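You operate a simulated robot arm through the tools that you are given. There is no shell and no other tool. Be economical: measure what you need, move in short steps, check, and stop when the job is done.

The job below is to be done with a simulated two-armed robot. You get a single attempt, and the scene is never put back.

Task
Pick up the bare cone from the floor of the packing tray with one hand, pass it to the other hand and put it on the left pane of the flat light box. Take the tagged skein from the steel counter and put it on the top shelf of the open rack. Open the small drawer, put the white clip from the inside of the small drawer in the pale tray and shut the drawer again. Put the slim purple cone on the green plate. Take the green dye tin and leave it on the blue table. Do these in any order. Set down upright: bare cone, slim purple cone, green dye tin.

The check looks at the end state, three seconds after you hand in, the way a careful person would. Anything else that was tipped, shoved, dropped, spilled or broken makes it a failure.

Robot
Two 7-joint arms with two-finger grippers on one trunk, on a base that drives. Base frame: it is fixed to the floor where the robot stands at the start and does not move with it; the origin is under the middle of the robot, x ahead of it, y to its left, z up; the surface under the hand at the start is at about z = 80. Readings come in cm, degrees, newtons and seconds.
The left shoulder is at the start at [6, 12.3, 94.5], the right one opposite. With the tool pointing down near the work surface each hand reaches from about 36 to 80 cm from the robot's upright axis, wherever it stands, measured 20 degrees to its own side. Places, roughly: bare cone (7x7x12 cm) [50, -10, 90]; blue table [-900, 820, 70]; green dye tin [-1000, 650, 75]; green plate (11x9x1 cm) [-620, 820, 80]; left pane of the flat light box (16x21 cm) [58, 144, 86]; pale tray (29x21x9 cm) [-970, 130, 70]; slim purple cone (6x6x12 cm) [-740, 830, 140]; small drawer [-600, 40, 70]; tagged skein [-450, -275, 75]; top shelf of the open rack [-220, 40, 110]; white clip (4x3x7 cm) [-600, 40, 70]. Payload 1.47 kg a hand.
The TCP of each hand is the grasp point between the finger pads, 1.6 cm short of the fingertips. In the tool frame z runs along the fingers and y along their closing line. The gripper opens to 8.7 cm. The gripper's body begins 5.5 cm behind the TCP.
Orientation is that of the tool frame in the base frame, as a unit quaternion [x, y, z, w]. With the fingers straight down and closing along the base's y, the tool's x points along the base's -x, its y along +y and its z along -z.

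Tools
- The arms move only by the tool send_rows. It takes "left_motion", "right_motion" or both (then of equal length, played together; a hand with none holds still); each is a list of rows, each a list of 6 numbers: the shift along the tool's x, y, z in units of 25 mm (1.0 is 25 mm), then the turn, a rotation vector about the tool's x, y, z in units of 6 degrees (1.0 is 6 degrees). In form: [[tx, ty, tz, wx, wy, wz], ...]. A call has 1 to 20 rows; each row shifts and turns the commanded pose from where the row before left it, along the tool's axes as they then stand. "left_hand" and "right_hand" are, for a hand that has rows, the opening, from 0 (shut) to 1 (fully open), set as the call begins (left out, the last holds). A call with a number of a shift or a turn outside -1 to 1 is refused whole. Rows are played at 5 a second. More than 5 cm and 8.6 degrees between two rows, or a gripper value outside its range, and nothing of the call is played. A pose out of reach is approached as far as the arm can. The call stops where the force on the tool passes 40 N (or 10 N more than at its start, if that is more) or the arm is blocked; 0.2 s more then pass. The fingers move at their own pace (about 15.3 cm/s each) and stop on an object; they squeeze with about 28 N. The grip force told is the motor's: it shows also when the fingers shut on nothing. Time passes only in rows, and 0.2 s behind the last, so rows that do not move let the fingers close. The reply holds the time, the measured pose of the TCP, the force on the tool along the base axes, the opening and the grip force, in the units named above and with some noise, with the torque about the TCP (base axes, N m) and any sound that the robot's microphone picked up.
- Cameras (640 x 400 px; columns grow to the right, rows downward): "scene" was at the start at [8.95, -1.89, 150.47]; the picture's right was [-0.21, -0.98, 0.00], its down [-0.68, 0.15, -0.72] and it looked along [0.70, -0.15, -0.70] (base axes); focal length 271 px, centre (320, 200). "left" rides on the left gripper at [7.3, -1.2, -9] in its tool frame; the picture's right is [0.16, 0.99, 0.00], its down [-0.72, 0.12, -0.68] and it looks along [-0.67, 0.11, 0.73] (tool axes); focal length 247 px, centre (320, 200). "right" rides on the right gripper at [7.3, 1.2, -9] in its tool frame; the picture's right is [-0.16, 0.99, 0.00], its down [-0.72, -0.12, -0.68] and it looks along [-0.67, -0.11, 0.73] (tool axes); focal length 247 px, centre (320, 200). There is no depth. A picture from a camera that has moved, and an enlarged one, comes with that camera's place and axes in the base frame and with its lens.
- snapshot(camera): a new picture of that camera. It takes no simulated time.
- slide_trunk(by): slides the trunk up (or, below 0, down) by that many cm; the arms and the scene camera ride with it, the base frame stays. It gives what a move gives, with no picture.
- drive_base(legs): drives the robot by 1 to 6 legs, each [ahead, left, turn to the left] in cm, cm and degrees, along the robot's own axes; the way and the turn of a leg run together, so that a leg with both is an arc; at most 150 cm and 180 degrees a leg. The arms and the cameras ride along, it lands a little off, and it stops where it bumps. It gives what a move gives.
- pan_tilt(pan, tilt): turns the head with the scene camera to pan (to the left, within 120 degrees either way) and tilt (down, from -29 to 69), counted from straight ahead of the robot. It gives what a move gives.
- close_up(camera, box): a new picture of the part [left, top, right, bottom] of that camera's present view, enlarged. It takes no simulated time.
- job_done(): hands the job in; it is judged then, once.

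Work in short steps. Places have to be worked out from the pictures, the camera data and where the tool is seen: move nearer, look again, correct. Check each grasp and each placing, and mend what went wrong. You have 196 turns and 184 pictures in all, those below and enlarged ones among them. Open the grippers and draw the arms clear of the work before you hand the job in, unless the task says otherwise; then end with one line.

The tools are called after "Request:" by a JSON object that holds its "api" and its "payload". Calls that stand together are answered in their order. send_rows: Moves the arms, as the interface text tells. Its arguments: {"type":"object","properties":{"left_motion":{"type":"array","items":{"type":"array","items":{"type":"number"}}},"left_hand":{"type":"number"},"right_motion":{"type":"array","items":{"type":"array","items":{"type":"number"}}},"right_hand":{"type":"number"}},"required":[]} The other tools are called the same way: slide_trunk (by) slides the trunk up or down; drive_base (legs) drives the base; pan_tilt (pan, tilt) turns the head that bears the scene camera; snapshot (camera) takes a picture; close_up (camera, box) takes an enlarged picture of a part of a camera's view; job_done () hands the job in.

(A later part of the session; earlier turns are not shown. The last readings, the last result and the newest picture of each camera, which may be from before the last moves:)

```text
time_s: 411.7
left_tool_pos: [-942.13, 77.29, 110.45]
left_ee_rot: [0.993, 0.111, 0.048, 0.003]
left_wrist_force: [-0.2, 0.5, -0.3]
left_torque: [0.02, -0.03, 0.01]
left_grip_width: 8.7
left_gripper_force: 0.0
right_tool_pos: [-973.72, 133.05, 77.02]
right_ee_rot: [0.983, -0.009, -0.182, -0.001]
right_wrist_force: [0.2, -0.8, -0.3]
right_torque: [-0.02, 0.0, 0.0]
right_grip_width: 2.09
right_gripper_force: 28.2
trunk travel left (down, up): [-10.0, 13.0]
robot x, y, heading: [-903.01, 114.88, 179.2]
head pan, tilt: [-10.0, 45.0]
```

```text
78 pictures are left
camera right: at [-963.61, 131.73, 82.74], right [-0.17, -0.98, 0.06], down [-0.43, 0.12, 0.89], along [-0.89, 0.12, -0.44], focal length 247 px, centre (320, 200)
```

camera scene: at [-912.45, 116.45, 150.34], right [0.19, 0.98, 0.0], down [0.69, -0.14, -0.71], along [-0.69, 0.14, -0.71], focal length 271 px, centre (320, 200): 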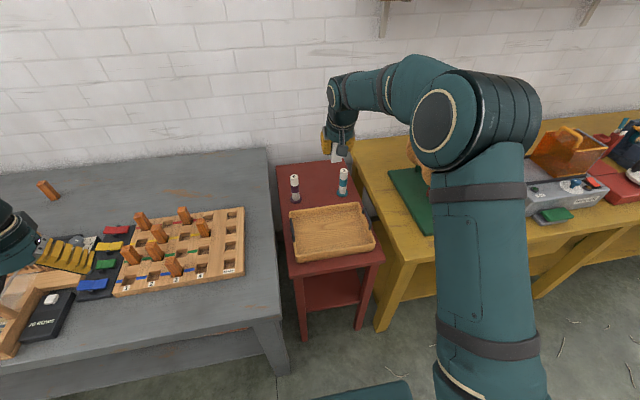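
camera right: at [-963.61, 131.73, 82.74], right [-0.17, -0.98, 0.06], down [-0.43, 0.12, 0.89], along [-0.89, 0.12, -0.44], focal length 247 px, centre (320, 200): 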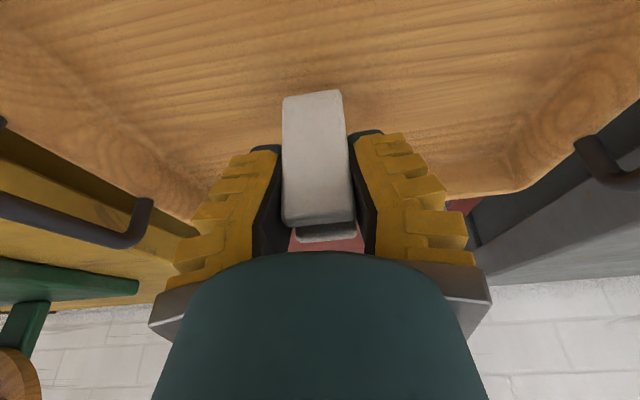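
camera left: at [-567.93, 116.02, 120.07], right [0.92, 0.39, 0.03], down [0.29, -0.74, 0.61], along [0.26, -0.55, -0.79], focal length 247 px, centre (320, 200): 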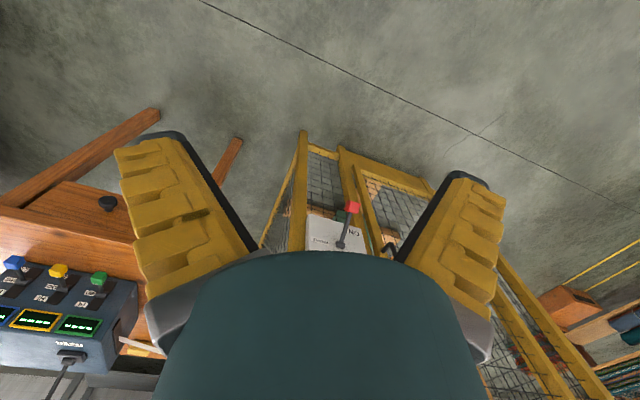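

Close to the floor; descending in small steps while watching force.

Request:
{"api": "send_rows", "payload": {"right_motion": [[0.1, 0, 0.26, 0, 0, 0], [0.1, 0, 0.26, 0, 0, 0]]}}

Request:
{"api": "send_rows", "payload": {"right_motion": [[0.07, 0, 0.19, 0, 0, 0]]}}

Request:
{"api": "send_rows", "payload": {"right_motion": [[0.07, 0, 0.19, 0, 0, 0]]}}

Request:
{"api": "send_rows", "payload": {"right_motion": [[0.07, 0, 0.19, 0, 0, 0]]}}

Request:
{"api": "snapshot", "payload": {"camera": "right"}}

```text
time_s: 412.3
left_tool_pos: [-942.0, 77.19, 110.55]
left_ee_rot: [0.993, 0.111, 0.048, 0.004]
left_wrist_force: [0.5, -0.5, -0.1]
left_torque: [0.01, 0.03, -0.01]
left_grip_width: 8.67
left_gripper_force: 0.1
right_tool_pos: [-973.65, 133.01, 75.65]
right_ee_rot: [0.983, -0.008, -0.182, -0.002]
right_wrist_force: [0.4, 0.1, 0.2]
right_torque: [0.0, 0.0, 0.01]
right_grip_width: 2.09
right_gripper_force: 27.8
trunk travel left (down, up): [-10.0, 13.0]
robot x, y, heading: [-903.26, 114.72, 179.0]
head pan, tilt: [-10.0, 45.0]
```

```text
time_s: 412.7
left_tool_pos: [-941.84, 77.2, 110.44]
left_ee_rot: [0.993, 0.112, 0.048, 0.003]
left_wrist_force: [-0.1, -0.9, 0.1]
left_torque: [0.02, -0.03, 0.02]
left_grip_width: 8.71
left_gripper_force: 0.1
right_tool_pos: [-973.68, 132.97, 75.39]
right_ee_rot: [0.983, -0.008, -0.184, -0.001]
right_wrist_force: [3.1, 0.3, 9.9]
right_torque: [-0.04, -0.03, 0.0]
right_grip_width: 2.25
right_gripper_force: 27.7
trunk travel left (down, up): [-10.0, 13.0]
robot x, y, heading: [-903.01, 114.72, 179.0]
head pan, tilt: [-10.0, 45.0]
```

```text
time_s: 413.1
left_tool_pos: [-941.9, 77.17, 110.56]
left_ee_rot: [0.993, 0.11, 0.046, 0.004]
left_wrist_force: [-0.6, 0.6, 0.2]
left_torque: [-0.01, -0.01, 0.02]
left_grip_width: 8.73
left_gripper_force: 0.1
right_tool_pos: [-973.78, 133.03, 74.97]
right_ee_rot: [0.983, -0.008, -0.186, -0.002]
right_wrist_force: [2.9, 0.9, 23.3]
right_torque: [-0.02, -0.01, 0.0]
right_grip_width: 2.92
right_gripper_force: 27.9
trunk travel left (down, up): [-10.0, 13.0]
robot x, y, heading: [-903.33, 114.93, 179.1]
head pan, tilt: [-10.0, 45.0]
```

```text
time_s: 413.5
left_tool_pos: [-941.8, 77.17, 110.51]
left_ee_rot: [0.993, 0.111, 0.047, 0.003]
left_wrist_force: [-0.2, 0.5, -0.2]
left_torque: [-0.04, 0.0, 0.01]
left_grip_width: 8.67
left_gripper_force: 0.0
right_tool_pos: [-973.88, 133.13, 74.51]
right_ee_rot: [0.982, -0.009, -0.187, -0.002]
right_wrist_force: [-5.7, -1.0, 23.4]
right_torque: [-0.03, 0.17, -0.02]
right_grip_width: 3.0
right_gripper_force: 27.7
trunk travel left (down, up): [-10.0, 13.0]
robot x, y, heading: [-903.12, 115.17, 178.8]
head pan, tilt: [-10.0, 45.0]
```

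```text
77 pictures are left
camera right: at [-963.7, 131.69, 80.15], right [-0.17, -0.98, 0.06], down [-0.42, 0.12, 0.9], along [-0.89, 0.12, -0.44], focal length 247 px, centre (320, 200)
```

right: 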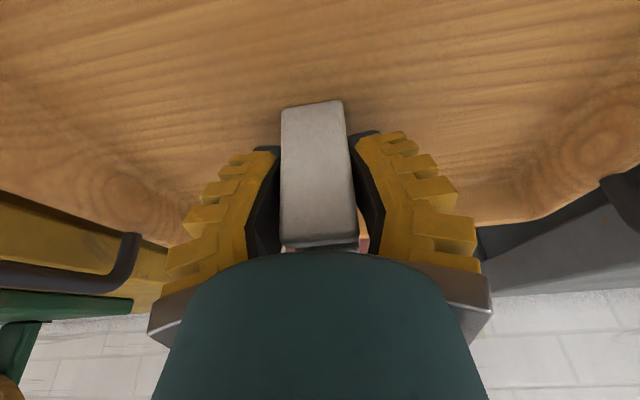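

The clip is on the tray floor. I'm releasing and rising.

Request:
{"api": "send_rows", "payload": {"right_motion": [[0, 0, 0, 0, 0, 0], [0, 0, 0, 0, 0, 0], [0, 0, 0, 0, 0, 0], [-0.2, 0, -0.5, 0, 0, 0], [-0.358, 0, -0.934, 0, 0, 0], [-0.358, 0, -0.934, 0, 0, 0], [-0.358, 0, -0.934, 0, 0, 0], [-0.358, 0, -0.934, 0, 0, 0], [-0.358, 0, -0.934, 0, 0, 0], [-0.358, 0, -0.934, 0, 0, 0], [-0.358, 0, -0.934, 0, 0, 0], [-0.358, 0, -0.934, 0, 0, 0], [-0.358, 0, -0.934, 0, 0, 0], [-0.358, 0, -0.934, 0, 0, 0]], "right_hand": 1}}

Request:
{"api": "close_up", "payload": {"camera": "scene", "box": [260, 140, 420, 290]}}

```text
time_s: 416.5
left_tool_pos: [-941.93, 77.17, 110.52]
left_ee_rot: [0.993, 0.111, 0.048, 0.004]
left_wrist_force: [-0.2, -0.4, -0.1]
left_torque: [0.0, -0.01, 0.03]
left_grip_width: 8.71
left_gripper_force: 0.2
right_tool_pos: [-973.41, 133.22, 100.55]
right_ee_rot: [0.983, -0.009, -0.182, -0.002]
right_wrist_force: [1.1, -0.6, 0.5]
right_torque: [-0.02, 0.02, 0.03]
right_grip_width: 8.7
right_gripper_force: 0.0
trunk travel left (down, up): [-10.0, 13.0]
robot x, y, heading: [-903.11, 114.9, 179.1]
head pan, tilt: [-10.0, 45.0]
```

```text
2.67 times, centred on (340, 215) of scene
camera zoom: at [-912.33, 116.47, 150.35], right [0.19, 0.98, 0.0], down [0.69, -0.14, -0.71], along [-0.69, 0.14, -0.71], focal length 722 px, centre (267, 160)
```

zoom: 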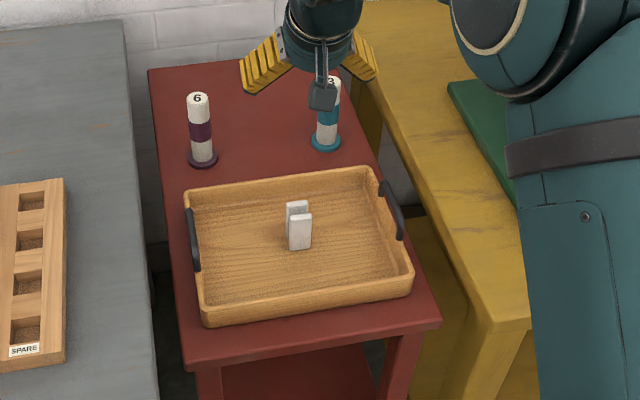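

The clip stands in the tray. Retracting the arms, then heading along +y toward the tin and blue table.

Request:
{"api": "send_rows", "payload": {"right_motion": [[0.91, 0, -0.775, 0, 0, 0], [0.91, 0, -0.775, 0, 0, 0], [0.91, 0, -0.775, 0, 0, 0], [0.91, 0, -0.775, 0, 0, 0], [0.91, 0, -0.775, 0, 0, 0], [0.91, 0, -0.775, 0, 0, 0], [0.91, 0, -0.775, 0, 0, 0], [0.91, 0, -0.7, 0, 0, 0], [0.91, 0, -0.4, 0, 0, 0], [0.91, 0, -0.4, 0, 0, 0], [0.91, 0, -0.4, 0, 0, 0], [0, 0, 0, 0, 1, 0], [0, 0, 0, 0, 1, 0], [0, 0, 0, 0, 1, 0], [0, 0, 0, 0, 0.5, 0]]}}

Request:
{"api": "drive_base", "payload": {"legs": [[-70, 0, 1], [0, 0, -90], [150, 0, 0], [150, 0, 0]]}}

Request:
{"api": "pan_tilt", "payload": {"pan": 20, "tilt": 20}}

Request:
{"api": "snapshot", "payload": {"camera": "scene"}}

```text
time_s: 419.7
left_tool_pos: [-941.98, 77.15, 110.6]
left_ee_rot: [0.993, 0.11, 0.048, 0.003]
left_wrist_force: [-0.3, 1.7, 0.1]
left_torque: [-0.01, 0.0, -0.02]
left_grip_width: 8.68
left_gripper_force: 0.3
right_tool_pos: [-943.63, 132.49, 108.66]
right_ee_rot: [1.0, -0.01, 0.001, 0.0]
right_wrist_force: [0.3, -1.2, 0.7]
right_torque: [0.03, -0.01, -0.04]
right_grip_width: 8.69
right_gripper_force: 0.0
trunk travel left (down, up): [-10.0, 13.0]
robot x, y, heading: [-903.29, 115.36, 178.7]
head pan, tilt: [-10.0, 45.0]
```

```text
time_s: 441.4
left_tool_pos: [-856.86, 449.5, 110.53]
left_ee_rot: [0.774, -0.631, 0.032, 0.036]
left_wrist_force: [-0.2, -0.5, 0.1]
left_torque: [0.01, 0.0, -0.04]
left_grip_width: 8.7
left_gripper_force: 0.1
right_tool_pos: [-801.72, 450.21, 108.76]
right_ee_rot: [-0.694, 0.72, 0.0, 0.0]
right_wrist_force: [0.6, 0.6, -0.7]
right_torque: [-0.01, 0.01, 0.0]
right_grip_width: 8.73
right_gripper_force: 0.1
trunk travel left (down, up): [-10.0, 13.0]
robot x, y, heading: [-820.46, 410.2, 87.9]
head pan, tilt: [-10.0, 45.0]
```

```text
time_s: 442.3
left_tool_pos: [-856.84, 449.43, 110.48]
left_ee_rot: [0.775, -0.631, 0.031, 0.036]
left_wrist_force: [-0.6, 0.9, -0.2]
left_torque: [0.02, 0.01, 0.0]
left_grip_width: 8.68
left_gripper_force: 0.1
right_tool_pos: [-801.52, 450.07, 108.64]
right_ee_rot: [-0.694, 0.72, 0.0, 0.001]
right_wrist_force: [0.5, -0.3, -1.0]
right_torque: [-0.01, -0.02, 0.03]
right_grip_width: 8.69
right_gripper_force: 0.0
trunk travel left (down, up): [-10.0, 13.0]
robot x, y, heading: [-820.07, 410.52, 87.8]
head pan, tilt: [20.0, 20.0]
```

```text
75 pictures are left
camera scene: at [-822.71, 419.77, 154.21], right [0.95, 0.31, 0.0], down [0.11, -0.33, -0.94], along [-0.29, 0.89, -0.34], focal length 271 px, centre (320, 200)
```

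scene: 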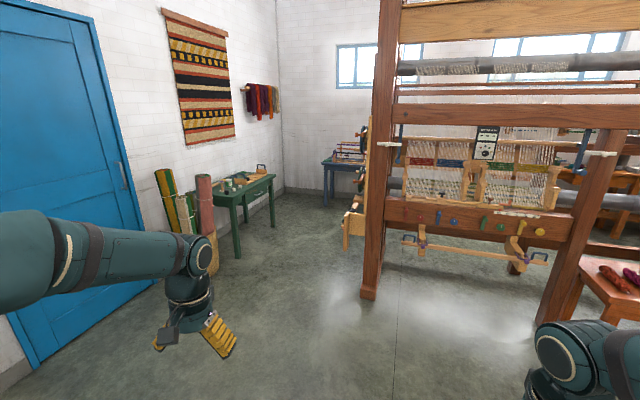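

The green table on the left holds the tin; the blue table is in the far corner. Zooming on the green table.

Request:
{"api": "close_up", "payload": {"camera": "scene", "box": [200, 120, 400, 240]}}

```text
3.20 times, centred on (300, 180) of scene
camera zoom: at [-822.71, 419.77, 154.21], right [0.95, 0.31, 0.0], down [0.11, -0.33, -0.94], along [-0.29, 0.89, -0.34], focal length 867 px, centre (384, 264)
```

zoom: 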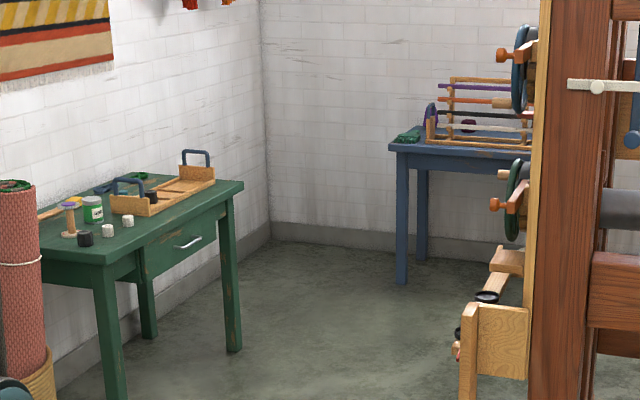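

The green tin with a white lid is near (-986, 632). I'm driving to (-922, 610) and turning to face the table.

Request:
{"api": "drive_base", "payload": {"legs": [[0, 100, 2], [120, 0, 0], [80, 0, 0], [0, 0, 90]]}}

Request:
{"api": "pan_tilt", "payload": {"pan": -10, "tilt": 42}}

Request:
{"api": "snapshot", "payload": {"camera": "scene"}}

Request:
{"api": "snapshot", "payload": {"camera": "right"}}

```text
time_s: 464.6
left_tool_pos: [-958.25, 574.07, 110.48]
left_ee_rot: [0.993, 0.107, 0.047, 0.003]
left_wrist_force: [-0.6, -0.2, 0.2]
left_torque: [0.01, 0.0, 0.03]
left_grip_width: 8.7
left_gripper_force: 0.2
right_tool_pos: [-959.43, 629.32, 108.61]
right_ee_rot: [1.0, -0.014, 0.0, 0.0]
right_wrist_force: [1.4, 0.0, 0.0]
right_torque: [0.01, -0.01, 0.02]
right_grip_width: 8.68
right_gripper_force: 0.1
trunk travel left (down, up): [-10.0, 13.0]
robot x, y, heading: [-919.34, 611.52, 178.4]
head pan, tilt: [20.0, 20.0]
```

```text
time_s: 465.6
left_tool_pos: [-958.26, 574.1, 110.49]
left_ee_rot: [0.993, 0.106, 0.048, 0.003]
left_wrist_force: [-0.3, -0.5, 0.2]
left_torque: [0.01, 0.01, 0.0]
left_grip_width: 8.71
left_gripper_force: 0.0
right_tool_pos: [-959.32, 629.4, 108.74]
right_ee_rot: [1.0, -0.013, 0.0, 0.0]
right_wrist_force: [-0.2, -1.1, -0.7]
right_torque: [-0.04, 0.0, 0.02]
right_grip_width: 8.71
right_gripper_force: 0.1
trunk travel left (down, up): [-10.0, 13.0]
robot x, y, heading: [-919.11, 611.44, 178.7]
head pan, tilt: [-10.0, 42.0]
```

```text
73 pictures are left
camera scene: at [-928.46, 613.09, 150.78], right [0.2, 0.98, 0.0], down [0.66, -0.13, -0.74], along [-0.73, 0.15, -0.67], focal length 271 px, centre (320, 200)
```

scene: 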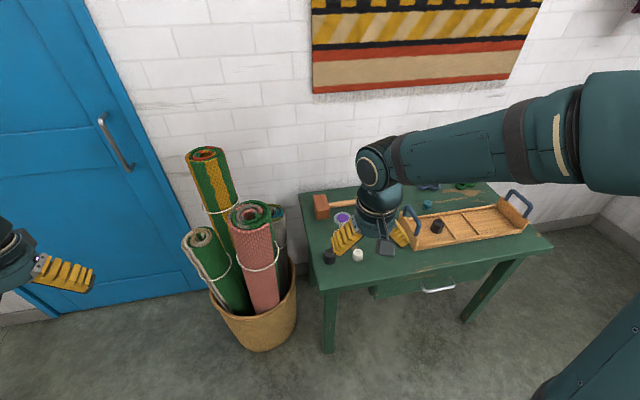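

```text
72 pictures are left
camera right: at [-952.07, 628.01, 117.65], right [-0.18, -0.98, 0.0], down [-0.72, 0.14, 0.68], along [-0.67, 0.13, -0.73], focal length 247 px, centre (320, 200)
```

right: 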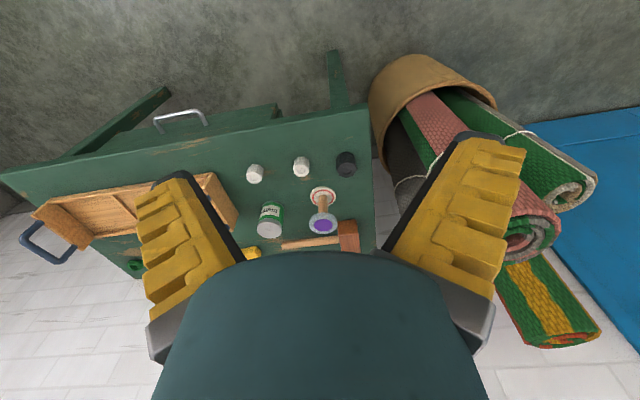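

The tin stands near (-993, 648). I'm shifting the base 18 cm right and 7 cm ahead to centre it for the right hand.

Request:
{"api": "drive_base", "payload": {"legs": [[7, -18, 1.3]]}}

Request:
{"api": "snapshot", "payload": {"camera": "right"}}

Request:
{"api": "snapshot", "payload": {"camera": "scene"}}

```text
time_s: 467.8
left_tool_pos: [-964.15, 591.58, 110.37]
left_ee_rot: [0.992, 0.118, 0.049, 0.002]
left_wrist_force: [0.6, 0.6, 0.2]
left_torque: [0.0, 0.0, -0.02]
left_grip_width: 8.7
left_gripper_force: 0.0
right_tool_pos: [-966.59, 646.78, 108.63]
right_ee_rot: [1.0, -0.002, 0.001, 0.0]
right_wrist_force: [-0.5, -0.5, -0.3]
right_torque: [-0.04, 0.01, -0.01]
right_grip_width: 8.71
right_gripper_force: 0.1
trunk travel left (down, up): [-10.0, 13.0]
robot x, y, heading: [-926.08, 629.84, 179.9]
head pan, tilt: [-10.0, 42.0]
```

```text
71 pictures are left
camera right: at [-959.24, 645.6, 117.64], right [-0.16, -0.99, 0.0], down [-0.72, 0.12, 0.68], along [-0.67, 0.11, -0.73], focal length 247 px, centre (320, 200)
```

right: 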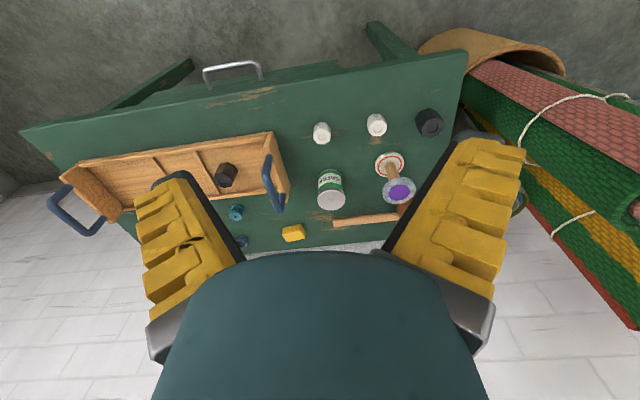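

```text
70 pictures are left
camera scene: at [-935.3, 631.25, 150.78], right [0.18, 0.98, 0.0], down [0.66, -0.12, -0.74], along [-0.73, 0.13, -0.67], focal length 271 px, centre (320, 200)
```

scene: 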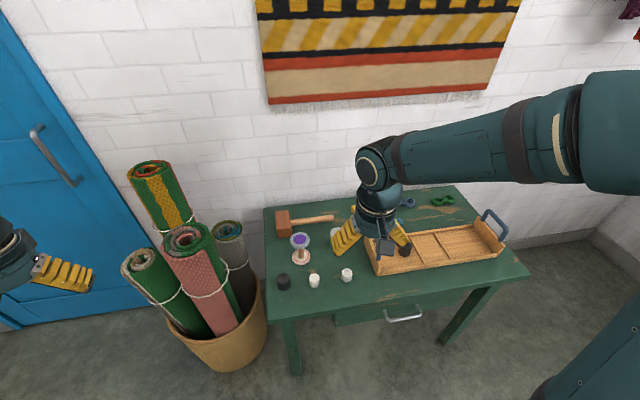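

Triangulated tin lid: (-995.7, 649.2, 78). I'm moving the right hand above it.

Request:
{"api": "send_rows", "payload": {"right_motion": [[-0.97, -0.08, 0.6, 0, 0, 0], [-0.97, -0.08, 0.6, 0, 0, 0], [-0.97, -0.08, 0.6, 0, 0, 0], [-0.97, -0.08, 0.6, 0, 0, 0], [-0.97, -0.08, 0.6, 0, 0, 0], [-0.97, -0.08, 0.6, 0, 0, 0], [-0.97, -0.08, 0.6, 0, 0, 0], [-0.97, -0.08, 0.6, 0, 0, 0], [-0.97, -0.08, 0.6, 0, 0, 0], [-0.97, -0.08, 0.6, 0, 0, 0], [-0.97, -0.08, 0.6, 0, 0, 0], [-0.97, -0.08, 0.6, 0, 0, 0]]}}

Request:
{"api": "snapshot", "payload": {"camera": "right"}}

Request:
{"api": "close_up", "payload": {"camera": "scene", "box": [240, 150, 440, 300]}}

```text
time_s: 470.4
left_tool_pos: [-964.23, 591.41, 110.44]
left_ee_rot: [0.992, 0.118, 0.048, 0.004]
left_wrist_force: [0.1, -0.5, 0.5]
left_torque: [0.03, -0.02, 0.01]
left_grip_width: 8.71
left_gripper_force: 0.1
right_tool_pos: [-995.85, 649.33, 90.66]
right_ee_rot: [1.0, -0.002, 0.0, 0.001]
right_wrist_force: [0.3, 0.4, -0.3]
right_torque: [0.0, -0.01, 0.01]
right_grip_width: 8.67
right_gripper_force: 0.1
trunk travel left (down, up): [-10.0, 13.0]
robot x, y, heading: [-925.75, 629.79, 179.9]
head pan, tilt: [-10.0, 42.0]
```

```text
69 pictures are left
camera right: at [-988.45, 648.06, 99.7], right [-0.16, -0.99, 0.0], down [-0.72, 0.12, 0.68], along [-0.67, 0.11, -0.73], focal length 247 px, centre (320, 200)
```

right: 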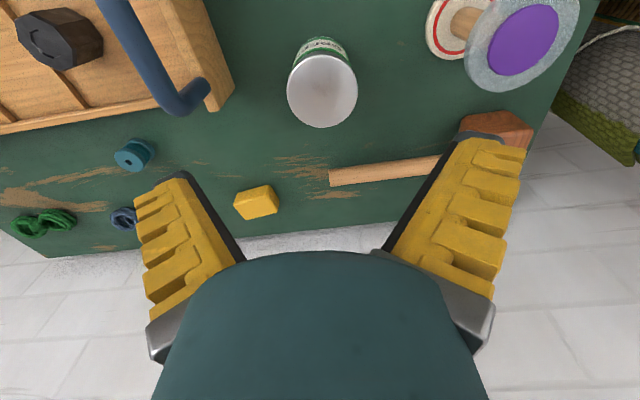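

```text
2.67 times, centred on (340, 225) of scene
camera zoom: at [-935.37, 631.2, 150.77], right [0.18, 0.98, 0.0], down [0.66, -0.12, -0.74], along [-0.73, 0.13, -0.67], focal length 722 px, centre (267, 133)
```

zoom: 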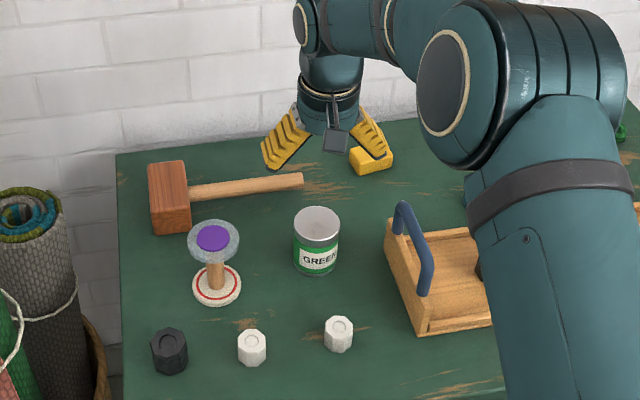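

The tin is directly below (lid z≈78, table ≈72). I'm lowering to z≈74.8 and closing.

Request:
{"api": "send_rows", "payload": {"right_motion": [[0, 0.12, 0.9, 0, 0, 0], [0, 0, 0.9, 0, 0, 0], [0, 0, 0.9, 0, 0, 0], [0, 0, 0.9, 0, 0, 0], [0, 0, 0.9, 0, 0, 0], [0, 0, 0.9, 0, 0, 0], [0, 0, 0.9, 0, 0, 0]]}}

Request:
{"api": "send_rows", "payload": {"right_motion": [[0, 0, 0, 0, 0, 0], [0, 0, 0, 0, 0, 0], [0, 0, 0, 0, 0, 0], [0, 0, 0, 0, 0, 0]], "right_hand": 0}}

Request:
{"api": "snapshot", "payload": {"camera": "right"}}

```text
time_s: 472.0
left_tool_pos: [-964.12, 591.43, 110.45]
left_ee_rot: [0.992, 0.117, 0.047, 0.004]
left_wrist_force: [0.4, 0.4, 1.0]
left_torque: [0.01, 0.01, -0.02]
left_grip_width: 8.71
left_gripper_force: 0.0
right_tool_pos: [-995.74, 649.05, 74.85]
right_ee_rot: [1.0, -0.002, 0.0, -0.001]
right_wrist_force: [-0.4, 0.1, 0.2]
right_torque: [-0.03, -0.03, 0.01]
right_grip_width: 8.69
right_gripper_force: 0.0
trunk travel left (down, up): [-10.0, 13.0]
robot x, y, heading: [-925.82, 630.13, 179.7]
head pan, tilt: [-10.0, 42.0]
```

```text
time_s: 473.0
left_tool_pos: [-964.1, 591.48, 110.57]
left_ee_rot: [0.992, 0.117, 0.047, 0.003]
left_wrist_force: [-0.6, -0.2, -0.1]
left_torque: [-0.01, -0.02, -0.03]
left_grip_width: 8.71
left_gripper_force: 0.0
right_tool_pos: [-995.62, 649.01, 74.97]
right_ee_rot: [1.0, -0.002, 0.0, 0.0]
right_wrist_force: [-1.0, -0.2, 0.7]
right_torque: [0.0, -0.02, 0.03]
right_grip_width: 6.65
right_gripper_force: 27.5
trunk travel left (down, up): [-10.0, 13.0]
robot x, y, heading: [-926.11, 629.86, 179.7]
head pan, tilt: [-10.0, 42.0]
```

```text
67 pictures are left
camera right: at [-988.26, 647.84, 83.9], right [-0.16, -0.99, 0.0], down [-0.72, 0.12, 0.68], along [-0.67, 0.11, -0.73], focal length 247 px, centre (320, 200)
```

right: 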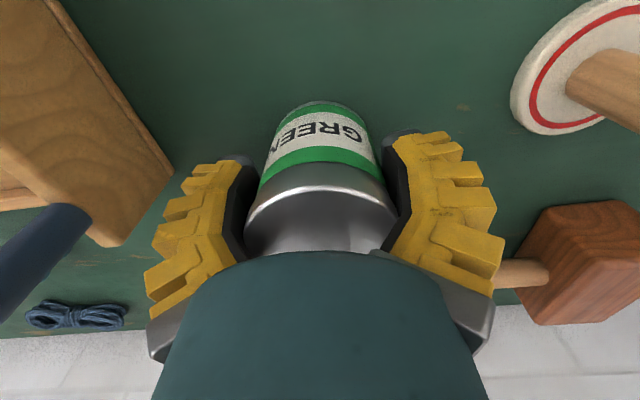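

Gripped (6.65 cm). I'm lifting straight up, then drawing back.

Request:
{"api": "send_rows", "payload": {"right_motion": [[0, 0, -1, 0, 0, 0], [0, 0, -1, 0, 0, 0], [0, 0, -1, 0, 0, 0], [0, 0, -1, 0, 0, 0], [0, 0, -1, 0, 0, 0], [0, 0, -1, 0, 0, 0], [0, 0, -1, 0, 0, 0], [0.9, 0, -1, 0, 0, 0], [0.9, 0, -1, 0, 0, 0], [0.9, 0, -1, 0, 0, 0], [0.9, 0, -1, 0, 0, 0], [0.9, 0, -1, 0, 0, 0], [0.9, 0, -1, 0, 0, 0], [0.9, 0, -0.5, 0, 0, 0], [0.9, 0, 0, 0, 0, 0], [0.9, 0, 0, 0, 0, 0], [0.9, 0, 0, 0, 0, 0], [0.9, 0, 0, 0, 0, 0], [0.9, 0, 0, 0, 0, 0]]}}

Request:
{"api": "pan_tilt", "payload": {"pan": -90, "tilt": 20}}

Request:
{"api": "snapshot", "payload": {"camera": "scene"}}

Request:
{"api": "snapshot", "payload": {"camera": "right"}}

```text
time_s: 477.0
left_tool_pos: [-964.07, 591.57, 110.5]
left_ee_rot: [0.992, 0.118, 0.048, 0.003]
left_wrist_force: [-0.2, -0.1, -0.2]
left_torque: [-0.04, 0.03, 0.03]
left_grip_width: 8.71
left_gripper_force: 0.0
right_tool_pos: [-968.44, 648.81, 108.58]
right_ee_rot: [1.0, -0.002, 0.0, 0.0]
right_wrist_force: [-0.5, -0.2, -1.6]
right_torque: [0.0, -0.01, -0.04]
right_grip_width: 6.6
right_gripper_force: 27.9
trunk travel left (down, up): [-10.0, 13.0]
robot x, y, heading: [-926.07, 629.92, 180.1]
head pan, tilt: [-10.0, 42.0]
```

```text
time_s: 478.5
left_tool_pos: [-964.13, 591.55, 110.6]
left_ee_rot: [0.992, 0.119, 0.048, 0.003]
left_wrist_force: [0.7, 0.1, -0.2]
left_torque: [0.01, -0.02, -0.01]
left_grip_width: 8.71
left_gripper_force: 0.1
right_tool_pos: [-968.45, 648.88, 108.37]
right_ee_rot: [1.0, -0.002, 0.0, -0.001]
right_wrist_force: [-0.9, 0.0, -2.0]
right_torque: [0.0, -0.01, -0.03]
right_grip_width: 6.6
right_gripper_force: 27.9
trunk travel left (down, up): [-10.0, 13.0]
robot x, y, heading: [-926.11, 629.82, 179.7]
head pan, tilt: [-90.0, 20.0]
```

```text
66 pictures are left
camera scene: at [-927.04, 639.03, 154.21], right [1.0, 0.0, 0.0], down [0.0, -0.34, -0.94], along [0.0, 0.94, -0.34], focal length 271 px, centre (320, 200)
```

scene: 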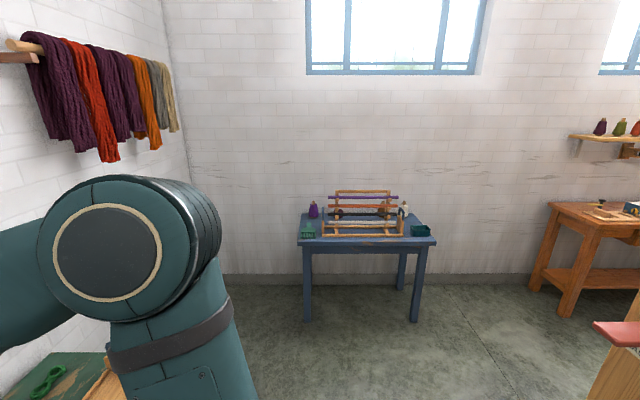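

```text
65 pictures are left
camera right: at [-961.15, 647.6, 117.54], right [-0.16, -0.99, 0.0], down [-0.72, 0.12, 0.68], along [-0.67, 0.11, -0.73], focal length 247 px, centre (320, 200)
```

right: 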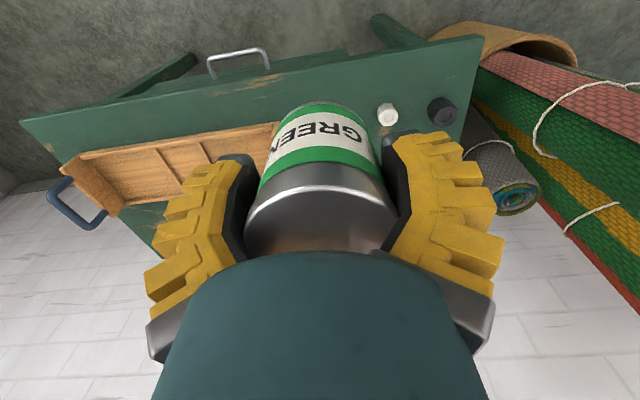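

The blue table is straight along +y, at x≈-940..-855. I need to see its free space.

Request:
{"api": "close_up", "payload": {"camera": "scene", "box": [280, 170, 460, 270]}}

Request:
{"api": "close_up", "payload": {"camera": "scene", "box": [520, 100, 640, 260]}}

```text
3.56 times, centred on (370, 220) of scene
camera zoom: at [-927.04, 639.03, 154.21], right [1.0, 0.0, 0.0], down [0.0, -0.34, -0.94], along [0.0, 0.94, -0.34], focal length 963 px, centre (142, 129)
```

zoom: 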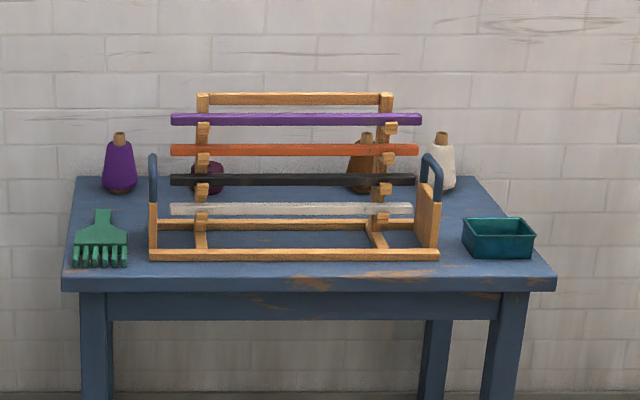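

```text
2.50 times, centred on (580, 180) of scene
camera zoom: at [-927.04, 639.03, 154.21], right [1.0, 0.0, 0.0], down [0.0, -0.34, -0.94], along [0.0, 0.94, -0.34], focal length 677 px, centre (-330, 250)
```

zoom: 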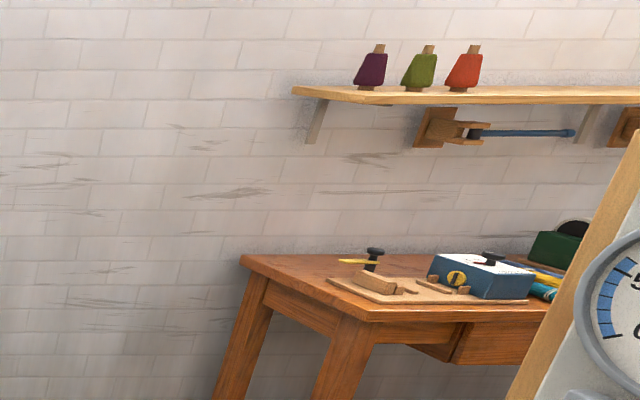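

There is room behind the teal tray, at about (-860, 814). I'm turning to face +y and approaching for a closer look.

Request:
{"api": "drive_base", "payload": {"legs": [[0, 0, -90], [95, -20, 0]]}}

Request:
{"api": "pan_tilt", "payload": {"pan": -10, "tilt": 33}}

Request:
{"api": "snapshot", "payload": {"camera": "scene"}}

```text
time_s: 487.3
left_tool_pos: [-944.12, 761.64, 110.44]
left_ee_rot: [0.786, -0.617, 0.032, 0.036]
left_wrist_force: [0.7, 0.3, -0.5]
left_torque: [-0.01, 0.04, -0.01]
left_grip_width: 8.69
left_gripper_force: 0.0
right_tool_pos: [-886.86, 766.07, 108.61]
right_ee_rot: [-0.707, 0.707, 0.0, 0.0]
right_wrist_force: [-0.4, 0.4, -2.3]
right_torque: [-0.04, 0.0, 0.0]
right_grip_width: 6.61
right_gripper_force: 27.9
trunk travel left (down, up): [-10.0, 13.0]
robot x, y, heading: [-905.66, 723.63, 90.3]
head pan, tilt: [-90.0, 20.0]
```

```text
time_s: 488.9
left_tool_pos: [-944.16, 761.54, 110.51]
left_ee_rot: [0.786, -0.617, 0.033, 0.036]
left_wrist_force: [0.0, 0.8, -0.5]
left_torque: [-0.02, 0.01, -0.01]
left_grip_width: 8.7
left_gripper_force: 0.1
right_tool_pos: [-886.9, 766.03, 108.53]
right_ee_rot: [0.708, -0.707, -0.001, 0.0]
right_wrist_force: [0.3, -0.1, -1.6]
right_torque: [-0.04, -0.02, 0.01]
right_grip_width: 6.56
right_gripper_force: 27.5
trunk travel left (down, up): [-10.0, 13.0]
robot x, y, heading: [-905.47, 723.53, 90.0]
head pan, tilt: [-10.0, 33.0]
```

```text
62 pictures are left
camera scene: at [-904.15, 733.12, 152.14], right [0.98, -0.17, 0.0], down [-0.1, -0.54, -0.84], along [0.15, 0.83, -0.54], focal length 271 px, centre (320, 200)
```

scene: 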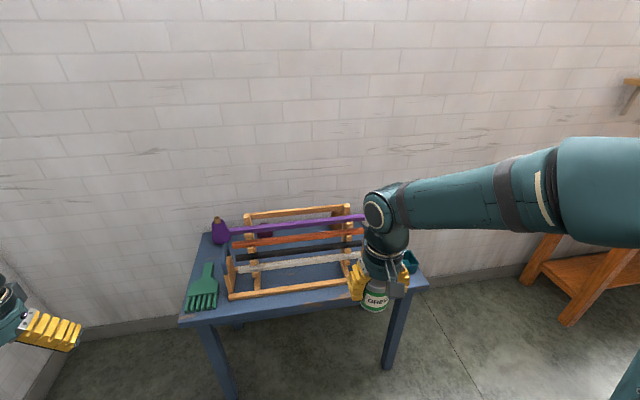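

The hand blocks the view. I'm moving it 27 cm right (x≈-860), still short of the table.

Request:
{"api": "send_rows", "payload": {"right_motion": [[0, -0.9, 0, 0, 0, 0], [0, -0.9, 0, 0, 0, 0], [0, -0.9, 0, 0, 0, 0], [0, -0.9, 0, 0, 0, 0], [0, -0.9, 0, 0, 0, 0], [0, -0.9, 0, 0, 0, 0], [0, -0.9, 0, 0, 0, 0], [0, -0.9, 0, 0, 0, 0], [0, -0.9, 0, 0, 0, 0], [0, -0.9, 0, 0, 0, 0], [0, -0.9, 0, 0, 0, 0], [0, -0.9, 0, 0, 0, 0]]}}

Request:
{"api": "snapshot", "payload": {"camera": "right"}}

Request:
{"api": "close_up", "payload": {"camera": "scene", "box": [170, 180, 470, 340]}}

```text
time_s: 491.5
left_tool_pos: [-944.18, 761.56, 110.52]
left_ee_rot: [0.786, -0.617, 0.032, 0.036]
left_wrist_force: [-0.6, 1.0, -0.3]
left_torque: [-0.01, -0.02, 0.02]
left_grip_width: 8.69
left_gripper_force: 0.1
right_tool_pos: [-859.82, 765.92, 108.44]
right_ee_rot: [0.708, -0.707, 0.0, 0.0]
right_wrist_force: [0.1, -0.6, -1.8]
right_torque: [-0.02, 0.03, -0.01]
right_grip_width: 6.6
right_gripper_force: 28.3
trunk travel left (down, up): [-10.0, 13.0]
robot x, y, heading: [-905.45, 723.79, 89.9]
head pan, tilt: [-10.0, 33.0]
```

```text
61 pictures are left
camera right: at [-860.86, 758.73, 117.46], right [-0.99, 0.16, 0.0], down [0.12, 0.72, 0.68], along [0.11, 0.67, -0.73], focal length 247 px, centre (320, 200)
```

right: 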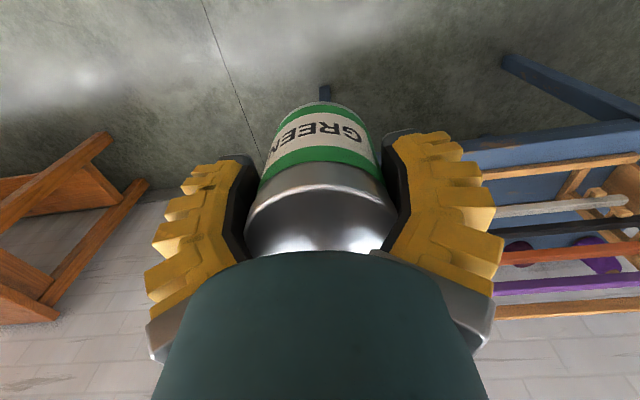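

```text
2.13 times, centred on (320, 260) of scene
camera zoom: at [-904.09, 733.13, 152.13], right [0.98, -0.17, 0.0], down [-0.1, -0.54, -0.84], along [0.15, 0.83, -0.54], focal length 578 px, centre (320, 72)
```

zoom: 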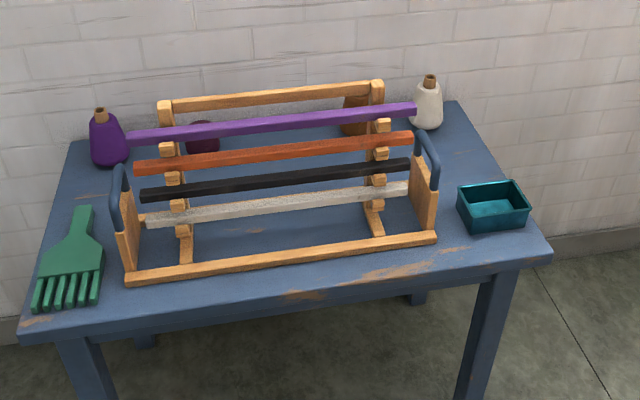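

With a table height of ≈69, the free patch behind the teal tray is about (-859, 819). I'm moving the base 30 cm ahead and 15 cm right.

Request:
{"api": "drive_base", "payload": {"legs": [[29, -14, 0]]}}

Request:
{"api": "pan_tilt", "payload": {"pan": -25, "tilt": 48}}

Request:
{"api": "snapshot", "payload": {"camera": "scene"}}

```text
time_s: 493.6
left_tool_pos: [-930.12, 790.5, 110.52]
left_ee_rot: [0.786, -0.616, 0.031, 0.036]
left_wrist_force: [-0.6, 0.5, 0.0]
left_torque: [0.01, 0.02, 0.03]
left_grip_width: 8.7
left_gripper_force: 0.0
right_tool_pos: [-846.06, 795.13, 108.4]
right_ee_rot: [0.707, -0.707, 0.001, 0.0]
right_wrist_force: [0.3, 1.0, -2.7]
right_torque: [0.01, -0.01, 0.01]
right_grip_width: 6.58
right_gripper_force: 27.8
trunk travel left (down, up): [-10.0, 13.0]
robot x, y, heading: [-891.38, 752.7, 90.0]
head pan, tilt: [-10.0, 33.0]
```

```text
time_s: 494.4
left_tool_pos: [-930.2, 790.42, 110.48]
left_ee_rot: [0.786, -0.617, 0.031, 0.037]
left_wrist_force: [0.4, 0.2, -0.9]
left_torque: [0.03, -0.03, -0.03]
left_grip_width: 8.7
left_gripper_force: 0.1
right_tool_pos: [-845.89, 795.02, 108.43]
right_ee_rot: [-0.707, 0.707, 0.0, 0.0]
right_wrist_force: [-0.1, 0.3, -1.4]
right_torque: [-0.02, 0.0, -0.01]
right_grip_width: 6.56
right_gripper_force: 27.7
trunk travel left (down, up): [-10.0, 13.0]
robot x, y, heading: [-891.88, 752.69, 89.7]
head pan, tilt: [-25.0, 48.0]
```

```text
59 pictures are left
camera scene: at [-888.45, 760.45, 149.93], right [0.91, -0.42, 0.0], down [-0.31, -0.67, -0.67], along [0.28, 0.61, -0.74], focal length 271 px, centre (320, 200)
```

scene: 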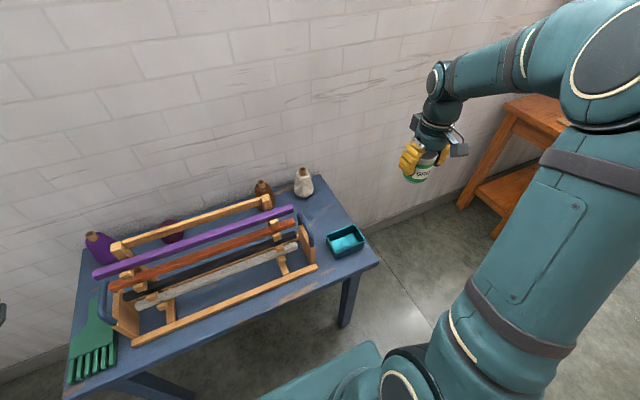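

The free spot is confirmed around (-859, 819.5). I'm moving the tin over it and down to z≈92.

Request:
{"api": "send_rows", "payload": {"right_motion": [[-0.89, 0.473, 0.58, 0, 0, 0], [-0.89, 0.473, 0.58, 0, 0, 0], [-0.89, 0.473, 0.58, 0, 0, 0], [-0.89, 0.473, 0.58, 0, 0, 0], [-0.89, 0.473, 0.58, 0, 0, 0], [-0.89, 0.473, 0.58, 0, 0, 0], [-0.89, 0.473, 0.58, 0, 0, 0], [-0.89, 0.473, 0.58, 0, 0, 0], [-0.89, 0.473, 0.58, 0, 0, 0], [-0.89, 0.473, 0.58, 0, 0, 0], [-0.89, 0.473, 0.58, 0, 0, 0]]}}

Request:
{"api": "close_up", "payload": {"camera": "scene", "box": [240, 120, 440, 290]}}

Request:
{"api": "snapshot", "payload": {"camera": "right"}}

```text
time_s: 496.8
left_tool_pos: [-930.3, 790.64, 110.48]
left_ee_rot: [0.786, -0.617, 0.033, 0.036]
left_wrist_force: [0.1, -1.1, -0.2]
left_torque: [0.01, -0.03, -0.01]
left_grip_width: 8.68
left_gripper_force: 0.0
right_tool_pos: [-859.07, 819.65, 92.77]
right_ee_rot: [0.707, -0.707, 0.001, 0.001]
right_wrist_force: [-0.1, 1.0, -2.0]
right_torque: [-0.03, 0.02, -0.01]
right_grip_width: 6.58
right_gripper_force: 28.0
trunk travel left (down, up): [-10.0, 13.0]
robot x, y, heading: [-891.89, 752.46, 89.8]
head pan, tilt: [-25.0, 48.0]
```

```text
2.35 times, centred on (340, 205) of scene
camera zoom: at [-888.47, 760.55, 149.92], right [0.91, -0.42, 0.0], down [-0.31, -0.67, -0.67], along [0.28, 0.61, -0.74], focal length 638 px, centre (273, 188)
```

zoom: 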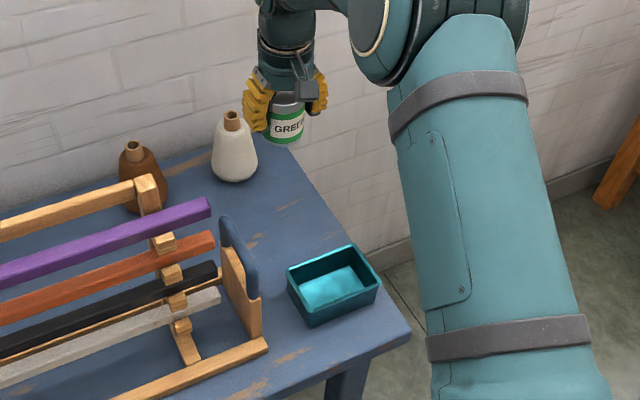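

```text
57 pictures are left
camera right: at [-860.14, 812.29, 101.68], right [-0.99, 0.16, 0.0], down [0.12, 0.72, 0.68], along [0.11, 0.67, -0.73], focal length 247 px, centre (320, 200)
```

right: 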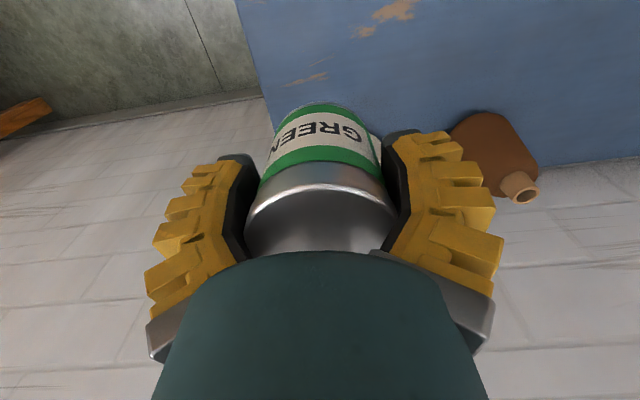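

Consistent triangulation of the white cone gives table z≈71.5, so the free centre is (-859.5, 817.5). I'm shifting 2 cm toward me and descending to z≈79.

Request:
{"api": "send_rows", "payload": {"right_motion": [[0.4, 0.1, 0, 0, 0, 0], [0.4, 0.1, 0, 0, 0, 0], [0, 0, 0.9, 0, 0, 0], [0, 0, 0.9, 0, 0, 0], [0, 0, 0.9, 0, 0, 0], [0, 0, 0.9, 0, 0, 0], [0, 0, 0.9, 0, 0, 0], [0, 0, 0.9, 0, 0, 0]]}}

Request:
{"api": "close_up", "payload": {"camera": "scene", "box": [240, 120, 440, 290]}}

Request:
{"api": "snapshot", "payload": {"camera": "right"}}

```text
time_s: 498.6
left_tool_pos: [-930.23, 790.54, 110.49]
left_ee_rot: [0.786, -0.617, 0.032, 0.036]
left_wrist_force: [0.0, 0.2, 0.1]
left_torque: [0.01, -0.02, 0.0]
left_grip_width: 8.71
left_gripper_force: 0.1
right_tool_pos: [-859.28, 817.47, 78.93]
right_ee_rot: [0.707, -0.707, 0.001, 0.0]
right_wrist_force: [0.0, -0.2, -1.9]
right_torque: [-0.03, -0.03, 0.01]
right_grip_width: 6.59
right_gripper_force: 27.9
trunk travel left (down, up): [-10.0, 13.0]
robot x, y, heading: [-892.0, 752.81, 90.1]
head pan, tilt: [-25.0, 48.0]
```

```text
2.35 times, centred on (340, 205) of scene
camera zoom: at [-888.44, 760.5, 149.92], right [0.91, -0.42, 0.0], down [-0.31, -0.67, -0.67], along [0.28, 0.61, -0.74], focal length 638 px, centre (273, 188)
```

zoom: 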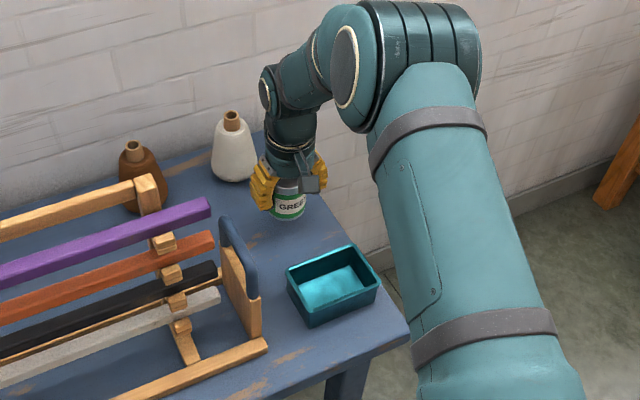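

```text
55 pictures are left
camera right: at [-860.32, 810.11, 87.83], right [-0.99, 0.16, 0.0], down [0.12, 0.72, 0.68], along [0.11, 0.67, -0.73], focal length 247 px, centre (320, 200)
```

right: 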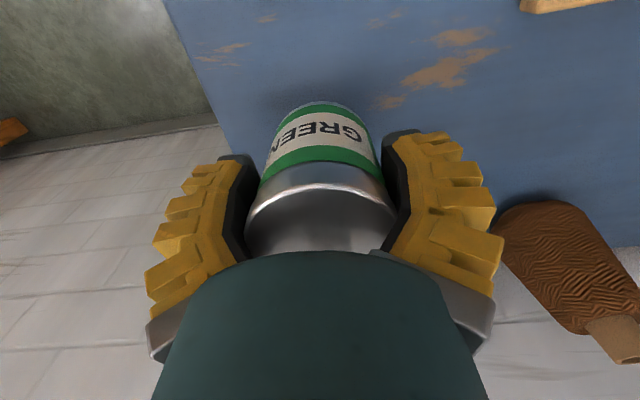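

Clear on all sides; I'm lowering with fine steps.

Request:
{"api": "send_rows", "payload": {"right_motion": [[0, 0, 0.4, 0, 0, 0], [0, 0, 0.4, 0, 0, 0], [0, 0, 0.4, 0, 0, 0]]}}

Request:
{"api": "send_rows", "payload": {"right_motion": [[0, 0, 0.16, 0, 0, 0]]}}

Request:
{"api": "send_rows", "payload": {"right_motion": [[0, 0, 0.16, 0, 0, 0]]}}

Request:
{"api": "send_rows", "payload": {"right_motion": [[0, 0, 0.14, 0, 0, 0]]}}

Request:
{"api": "snapshot", "payload": {"camera": "right"}}

```text
time_s: 499.4
left_tool_pos: [-930.16, 790.54, 110.46]
left_ee_rot: [0.785, -0.617, 0.032, 0.036]
left_wrist_force: [0.0, 0.6, 1.0]
left_torque: [-0.02, -0.01, 0.02]
left_grip_width: 8.71
left_gripper_force: 0.0
right_tool_pos: [-859.35, 817.24, 75.97]
right_ee_rot: [-0.707, 0.707, 0.0, -0.001]
right_wrist_force: [-0.3, -0.3, -1.8]
right_torque: [-0.01, -0.01, 0.0]
right_grip_width: 6.59
right_gripper_force: 27.7
trunk travel left (down, up): [-10.0, 13.0]
robot x, y, heading: [-891.86, 752.15, 89.9]
head pan, tilt: [-25.0, 48.0]
```

```text
time_s: 499.8
left_tool_pos: [-930.11, 790.5, 110.38]
left_ee_rot: [0.786, -0.616, 0.031, 0.036]
left_wrist_force: [0.1, -0.4, -0.9]
left_torque: [-0.02, -0.03, 0.0]
left_grip_width: 8.68
left_gripper_force: 0.1
right_tool_pos: [-859.3, 817.41, 75.7]
right_ee_rot: [-0.706, 0.708, 0.0, 0.0]
right_wrist_force: [0.6, -0.4, -2.4]
right_torque: [-0.03, -0.02, -0.01]
right_grip_width: 6.57
right_gripper_force: 27.7
trunk travel left (down, up): [-10.0, 13.0]
robot x, y, heading: [-891.41, 752.24, 90.2]
head pan, tilt: [-25.0, 48.0]
```

```text
time_s: 500.2
left_tool_pos: [-930.14, 790.5, 110.46]
left_ee_rot: [0.786, -0.617, 0.032, 0.036]
left_wrist_force: [-0.7, 1.0, 0.1]
left_torque: [0.02, 0.01, 0.0]
left_grip_width: 8.7
left_gripper_force: 0.1
right_tool_pos: [-859.37, 817.43, 75.31]
right_ee_rot: [-0.706, 0.708, 0.0, 0.0]
right_wrist_force: [0.4, 0.3, -1.8]
right_torque: [-0.04, 0.0, 0.02]
right_grip_width: 6.58
right_gripper_force: 27.8
trunk travel left (down, up): [-10.0, 13.0]
robot x, y, heading: [-891.69, 752.79, 89.7]
head pan, tilt: [-25.0, 48.0]
```

```text
time_s: 500.6
left_tool_pos: [-930.09, 790.48, 110.46]
left_ee_rot: [0.786, -0.617, 0.031, 0.035]
left_wrist_force: [0.1, -1.1, -0.3]
left_torque: [0.0, 0.05, -0.01]
left_grip_width: 8.7
left_gripper_force: 0.1
right_tool_pos: [-859.41, 817.34, 75.04]
right_ee_rot: [0.707, -0.707, -0.001, 0.0]
right_wrist_force: [-0.2, 0.2, 0.7]
right_torque: [-0.05, -0.01, 0.02]
right_grip_width: 6.56
right_gripper_force: 27.9
trunk travel left (down, up): [-10.0, 13.0]
robot x, y, heading: [-891.58, 752.77, 90.2]
head pan, tilt: [-25.0, 48.0]
```

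```text
54 pictures are left
camera right: at [-860.48, 810.09, 83.94], right [-0.99, 0.16, 0.0], down [0.12, 0.72, 0.68], along [0.11, 0.67, -0.73], focal length 247 px, centre (320, 200)
```

right: 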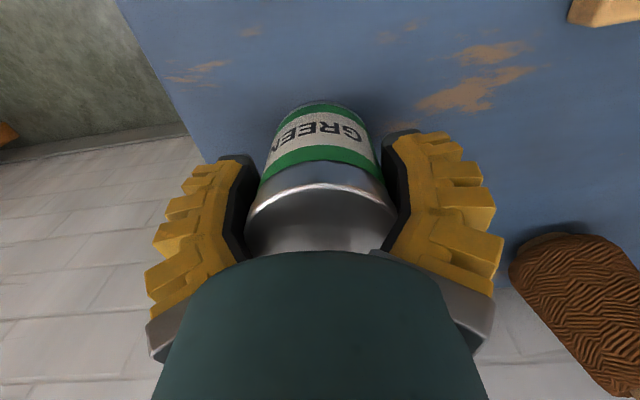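

Contact is just beginning (weight off the wrist). One more small step, then release and rise.

Request:
{"api": "send_rows", "payload": {"right_motion": [[0, 0, 0.1, 0, 0, 0]]}}

Request:
{"api": "send_rows", "payload": {"right_motion": [[0, 0, 0, 0, 0, 0], [0, 0, 0, 0, 0, 0], [0, 0, 0, 0, 0, 0], [0, 0, -0.6, 0, 0, 0], [0, 0, -1, 0, 0, 0], [0, 0, -1, 0, 0, 0], [0, 0, -1, 0, 0, 0], [0, 0, -1, 0, 0, 0], [0, 0, -1, 0, 0, 0], [0, 0, -1, 0, 0, 0], [0, 0, -1, 0, 0, 0], [0, 0, -1, 0, 0, 0], [0.6, -0.4, -1, 0, 0, 0], [0.9, -0.4, -1, 0, 0, 0], [0.9, -0.4, -1, 0, 0, 0], [0.9, -0.4, -1, 0, 0, 0], [0.9, -0.4, 0, 0, 0, 0], [0.9, -0.4, 0, 0, 0, 0], [0.9, -0.2, 0, 0, 0, 0], [0.9, 0, 0, 0, 0, 0]], "right_hand": 1}}

Request:
{"api": "close_up", "payload": {"camera": "scene", "box": [240, 120, 440, 290]}}

```text
time_s: 501.0
left_tool_pos: [-930.21, 790.27, 110.48]
left_ee_rot: [0.786, -0.617, 0.032, 0.034]
left_wrist_force: [-0.4, -0.2, 0.4]
left_torque: [0.03, 0.01, -0.03]
left_grip_width: 8.69
left_gripper_force: 0.2
right_tool_pos: [-859.37, 817.26, 74.91]
right_ee_rot: [-0.706, 0.708, 0.001, 0.002]
right_wrist_force: [0.2, -4.0, 17.1]
right_torque: [-0.6, 0.03, 0.05]
right_grip_width: 6.57
right_gripper_force: 27.9
trunk travel left (down, up): [-10.0, 13.0]
robot x, y, heading: [-891.38, 752.55, 90.1]
head pan, tilt: [-25.0, 48.0]
```

```text
time_s: 505.2
left_tool_pos: [-930.09, 790.53, 110.41]
left_ee_rot: [0.786, -0.616, 0.031, 0.036]
left_wrist_force: [0.4, -0.1, 0.4]
left_torque: [0.03, 0.01, -0.02]
left_grip_width: 8.7
left_gripper_force: 0.0
right_tool_pos: [-853.08, 800.1, 106.23]
right_ee_rot: [0.708, -0.706, -0.001, 0.0]
right_wrist_force: [0.5, 0.3, -0.1]
right_torque: [0.04, 0.05, 0.0]
right_grip_width: 8.71
right_gripper_force: 0.0
trunk travel left (down, up): [-10.0, 13.0]
robot x, y, heading: [-891.56, 752.62, 89.7]
head pan, tilt: [-25.0, 48.0]
```

```text
2.35 times, centred on (340, 205) of scene
camera zoom: at [-888.46, 760.37, 149.93], right [0.91, -0.42, 0.0], down [-0.31, -0.67, -0.67], along [0.28, 0.61, -0.74], focal length 638 px, centre (273, 188)
```

zoom: 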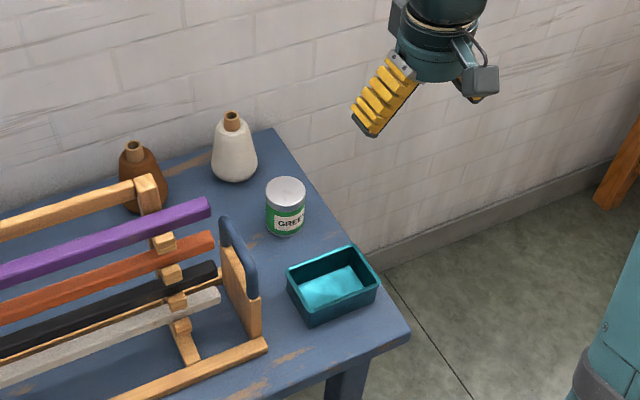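

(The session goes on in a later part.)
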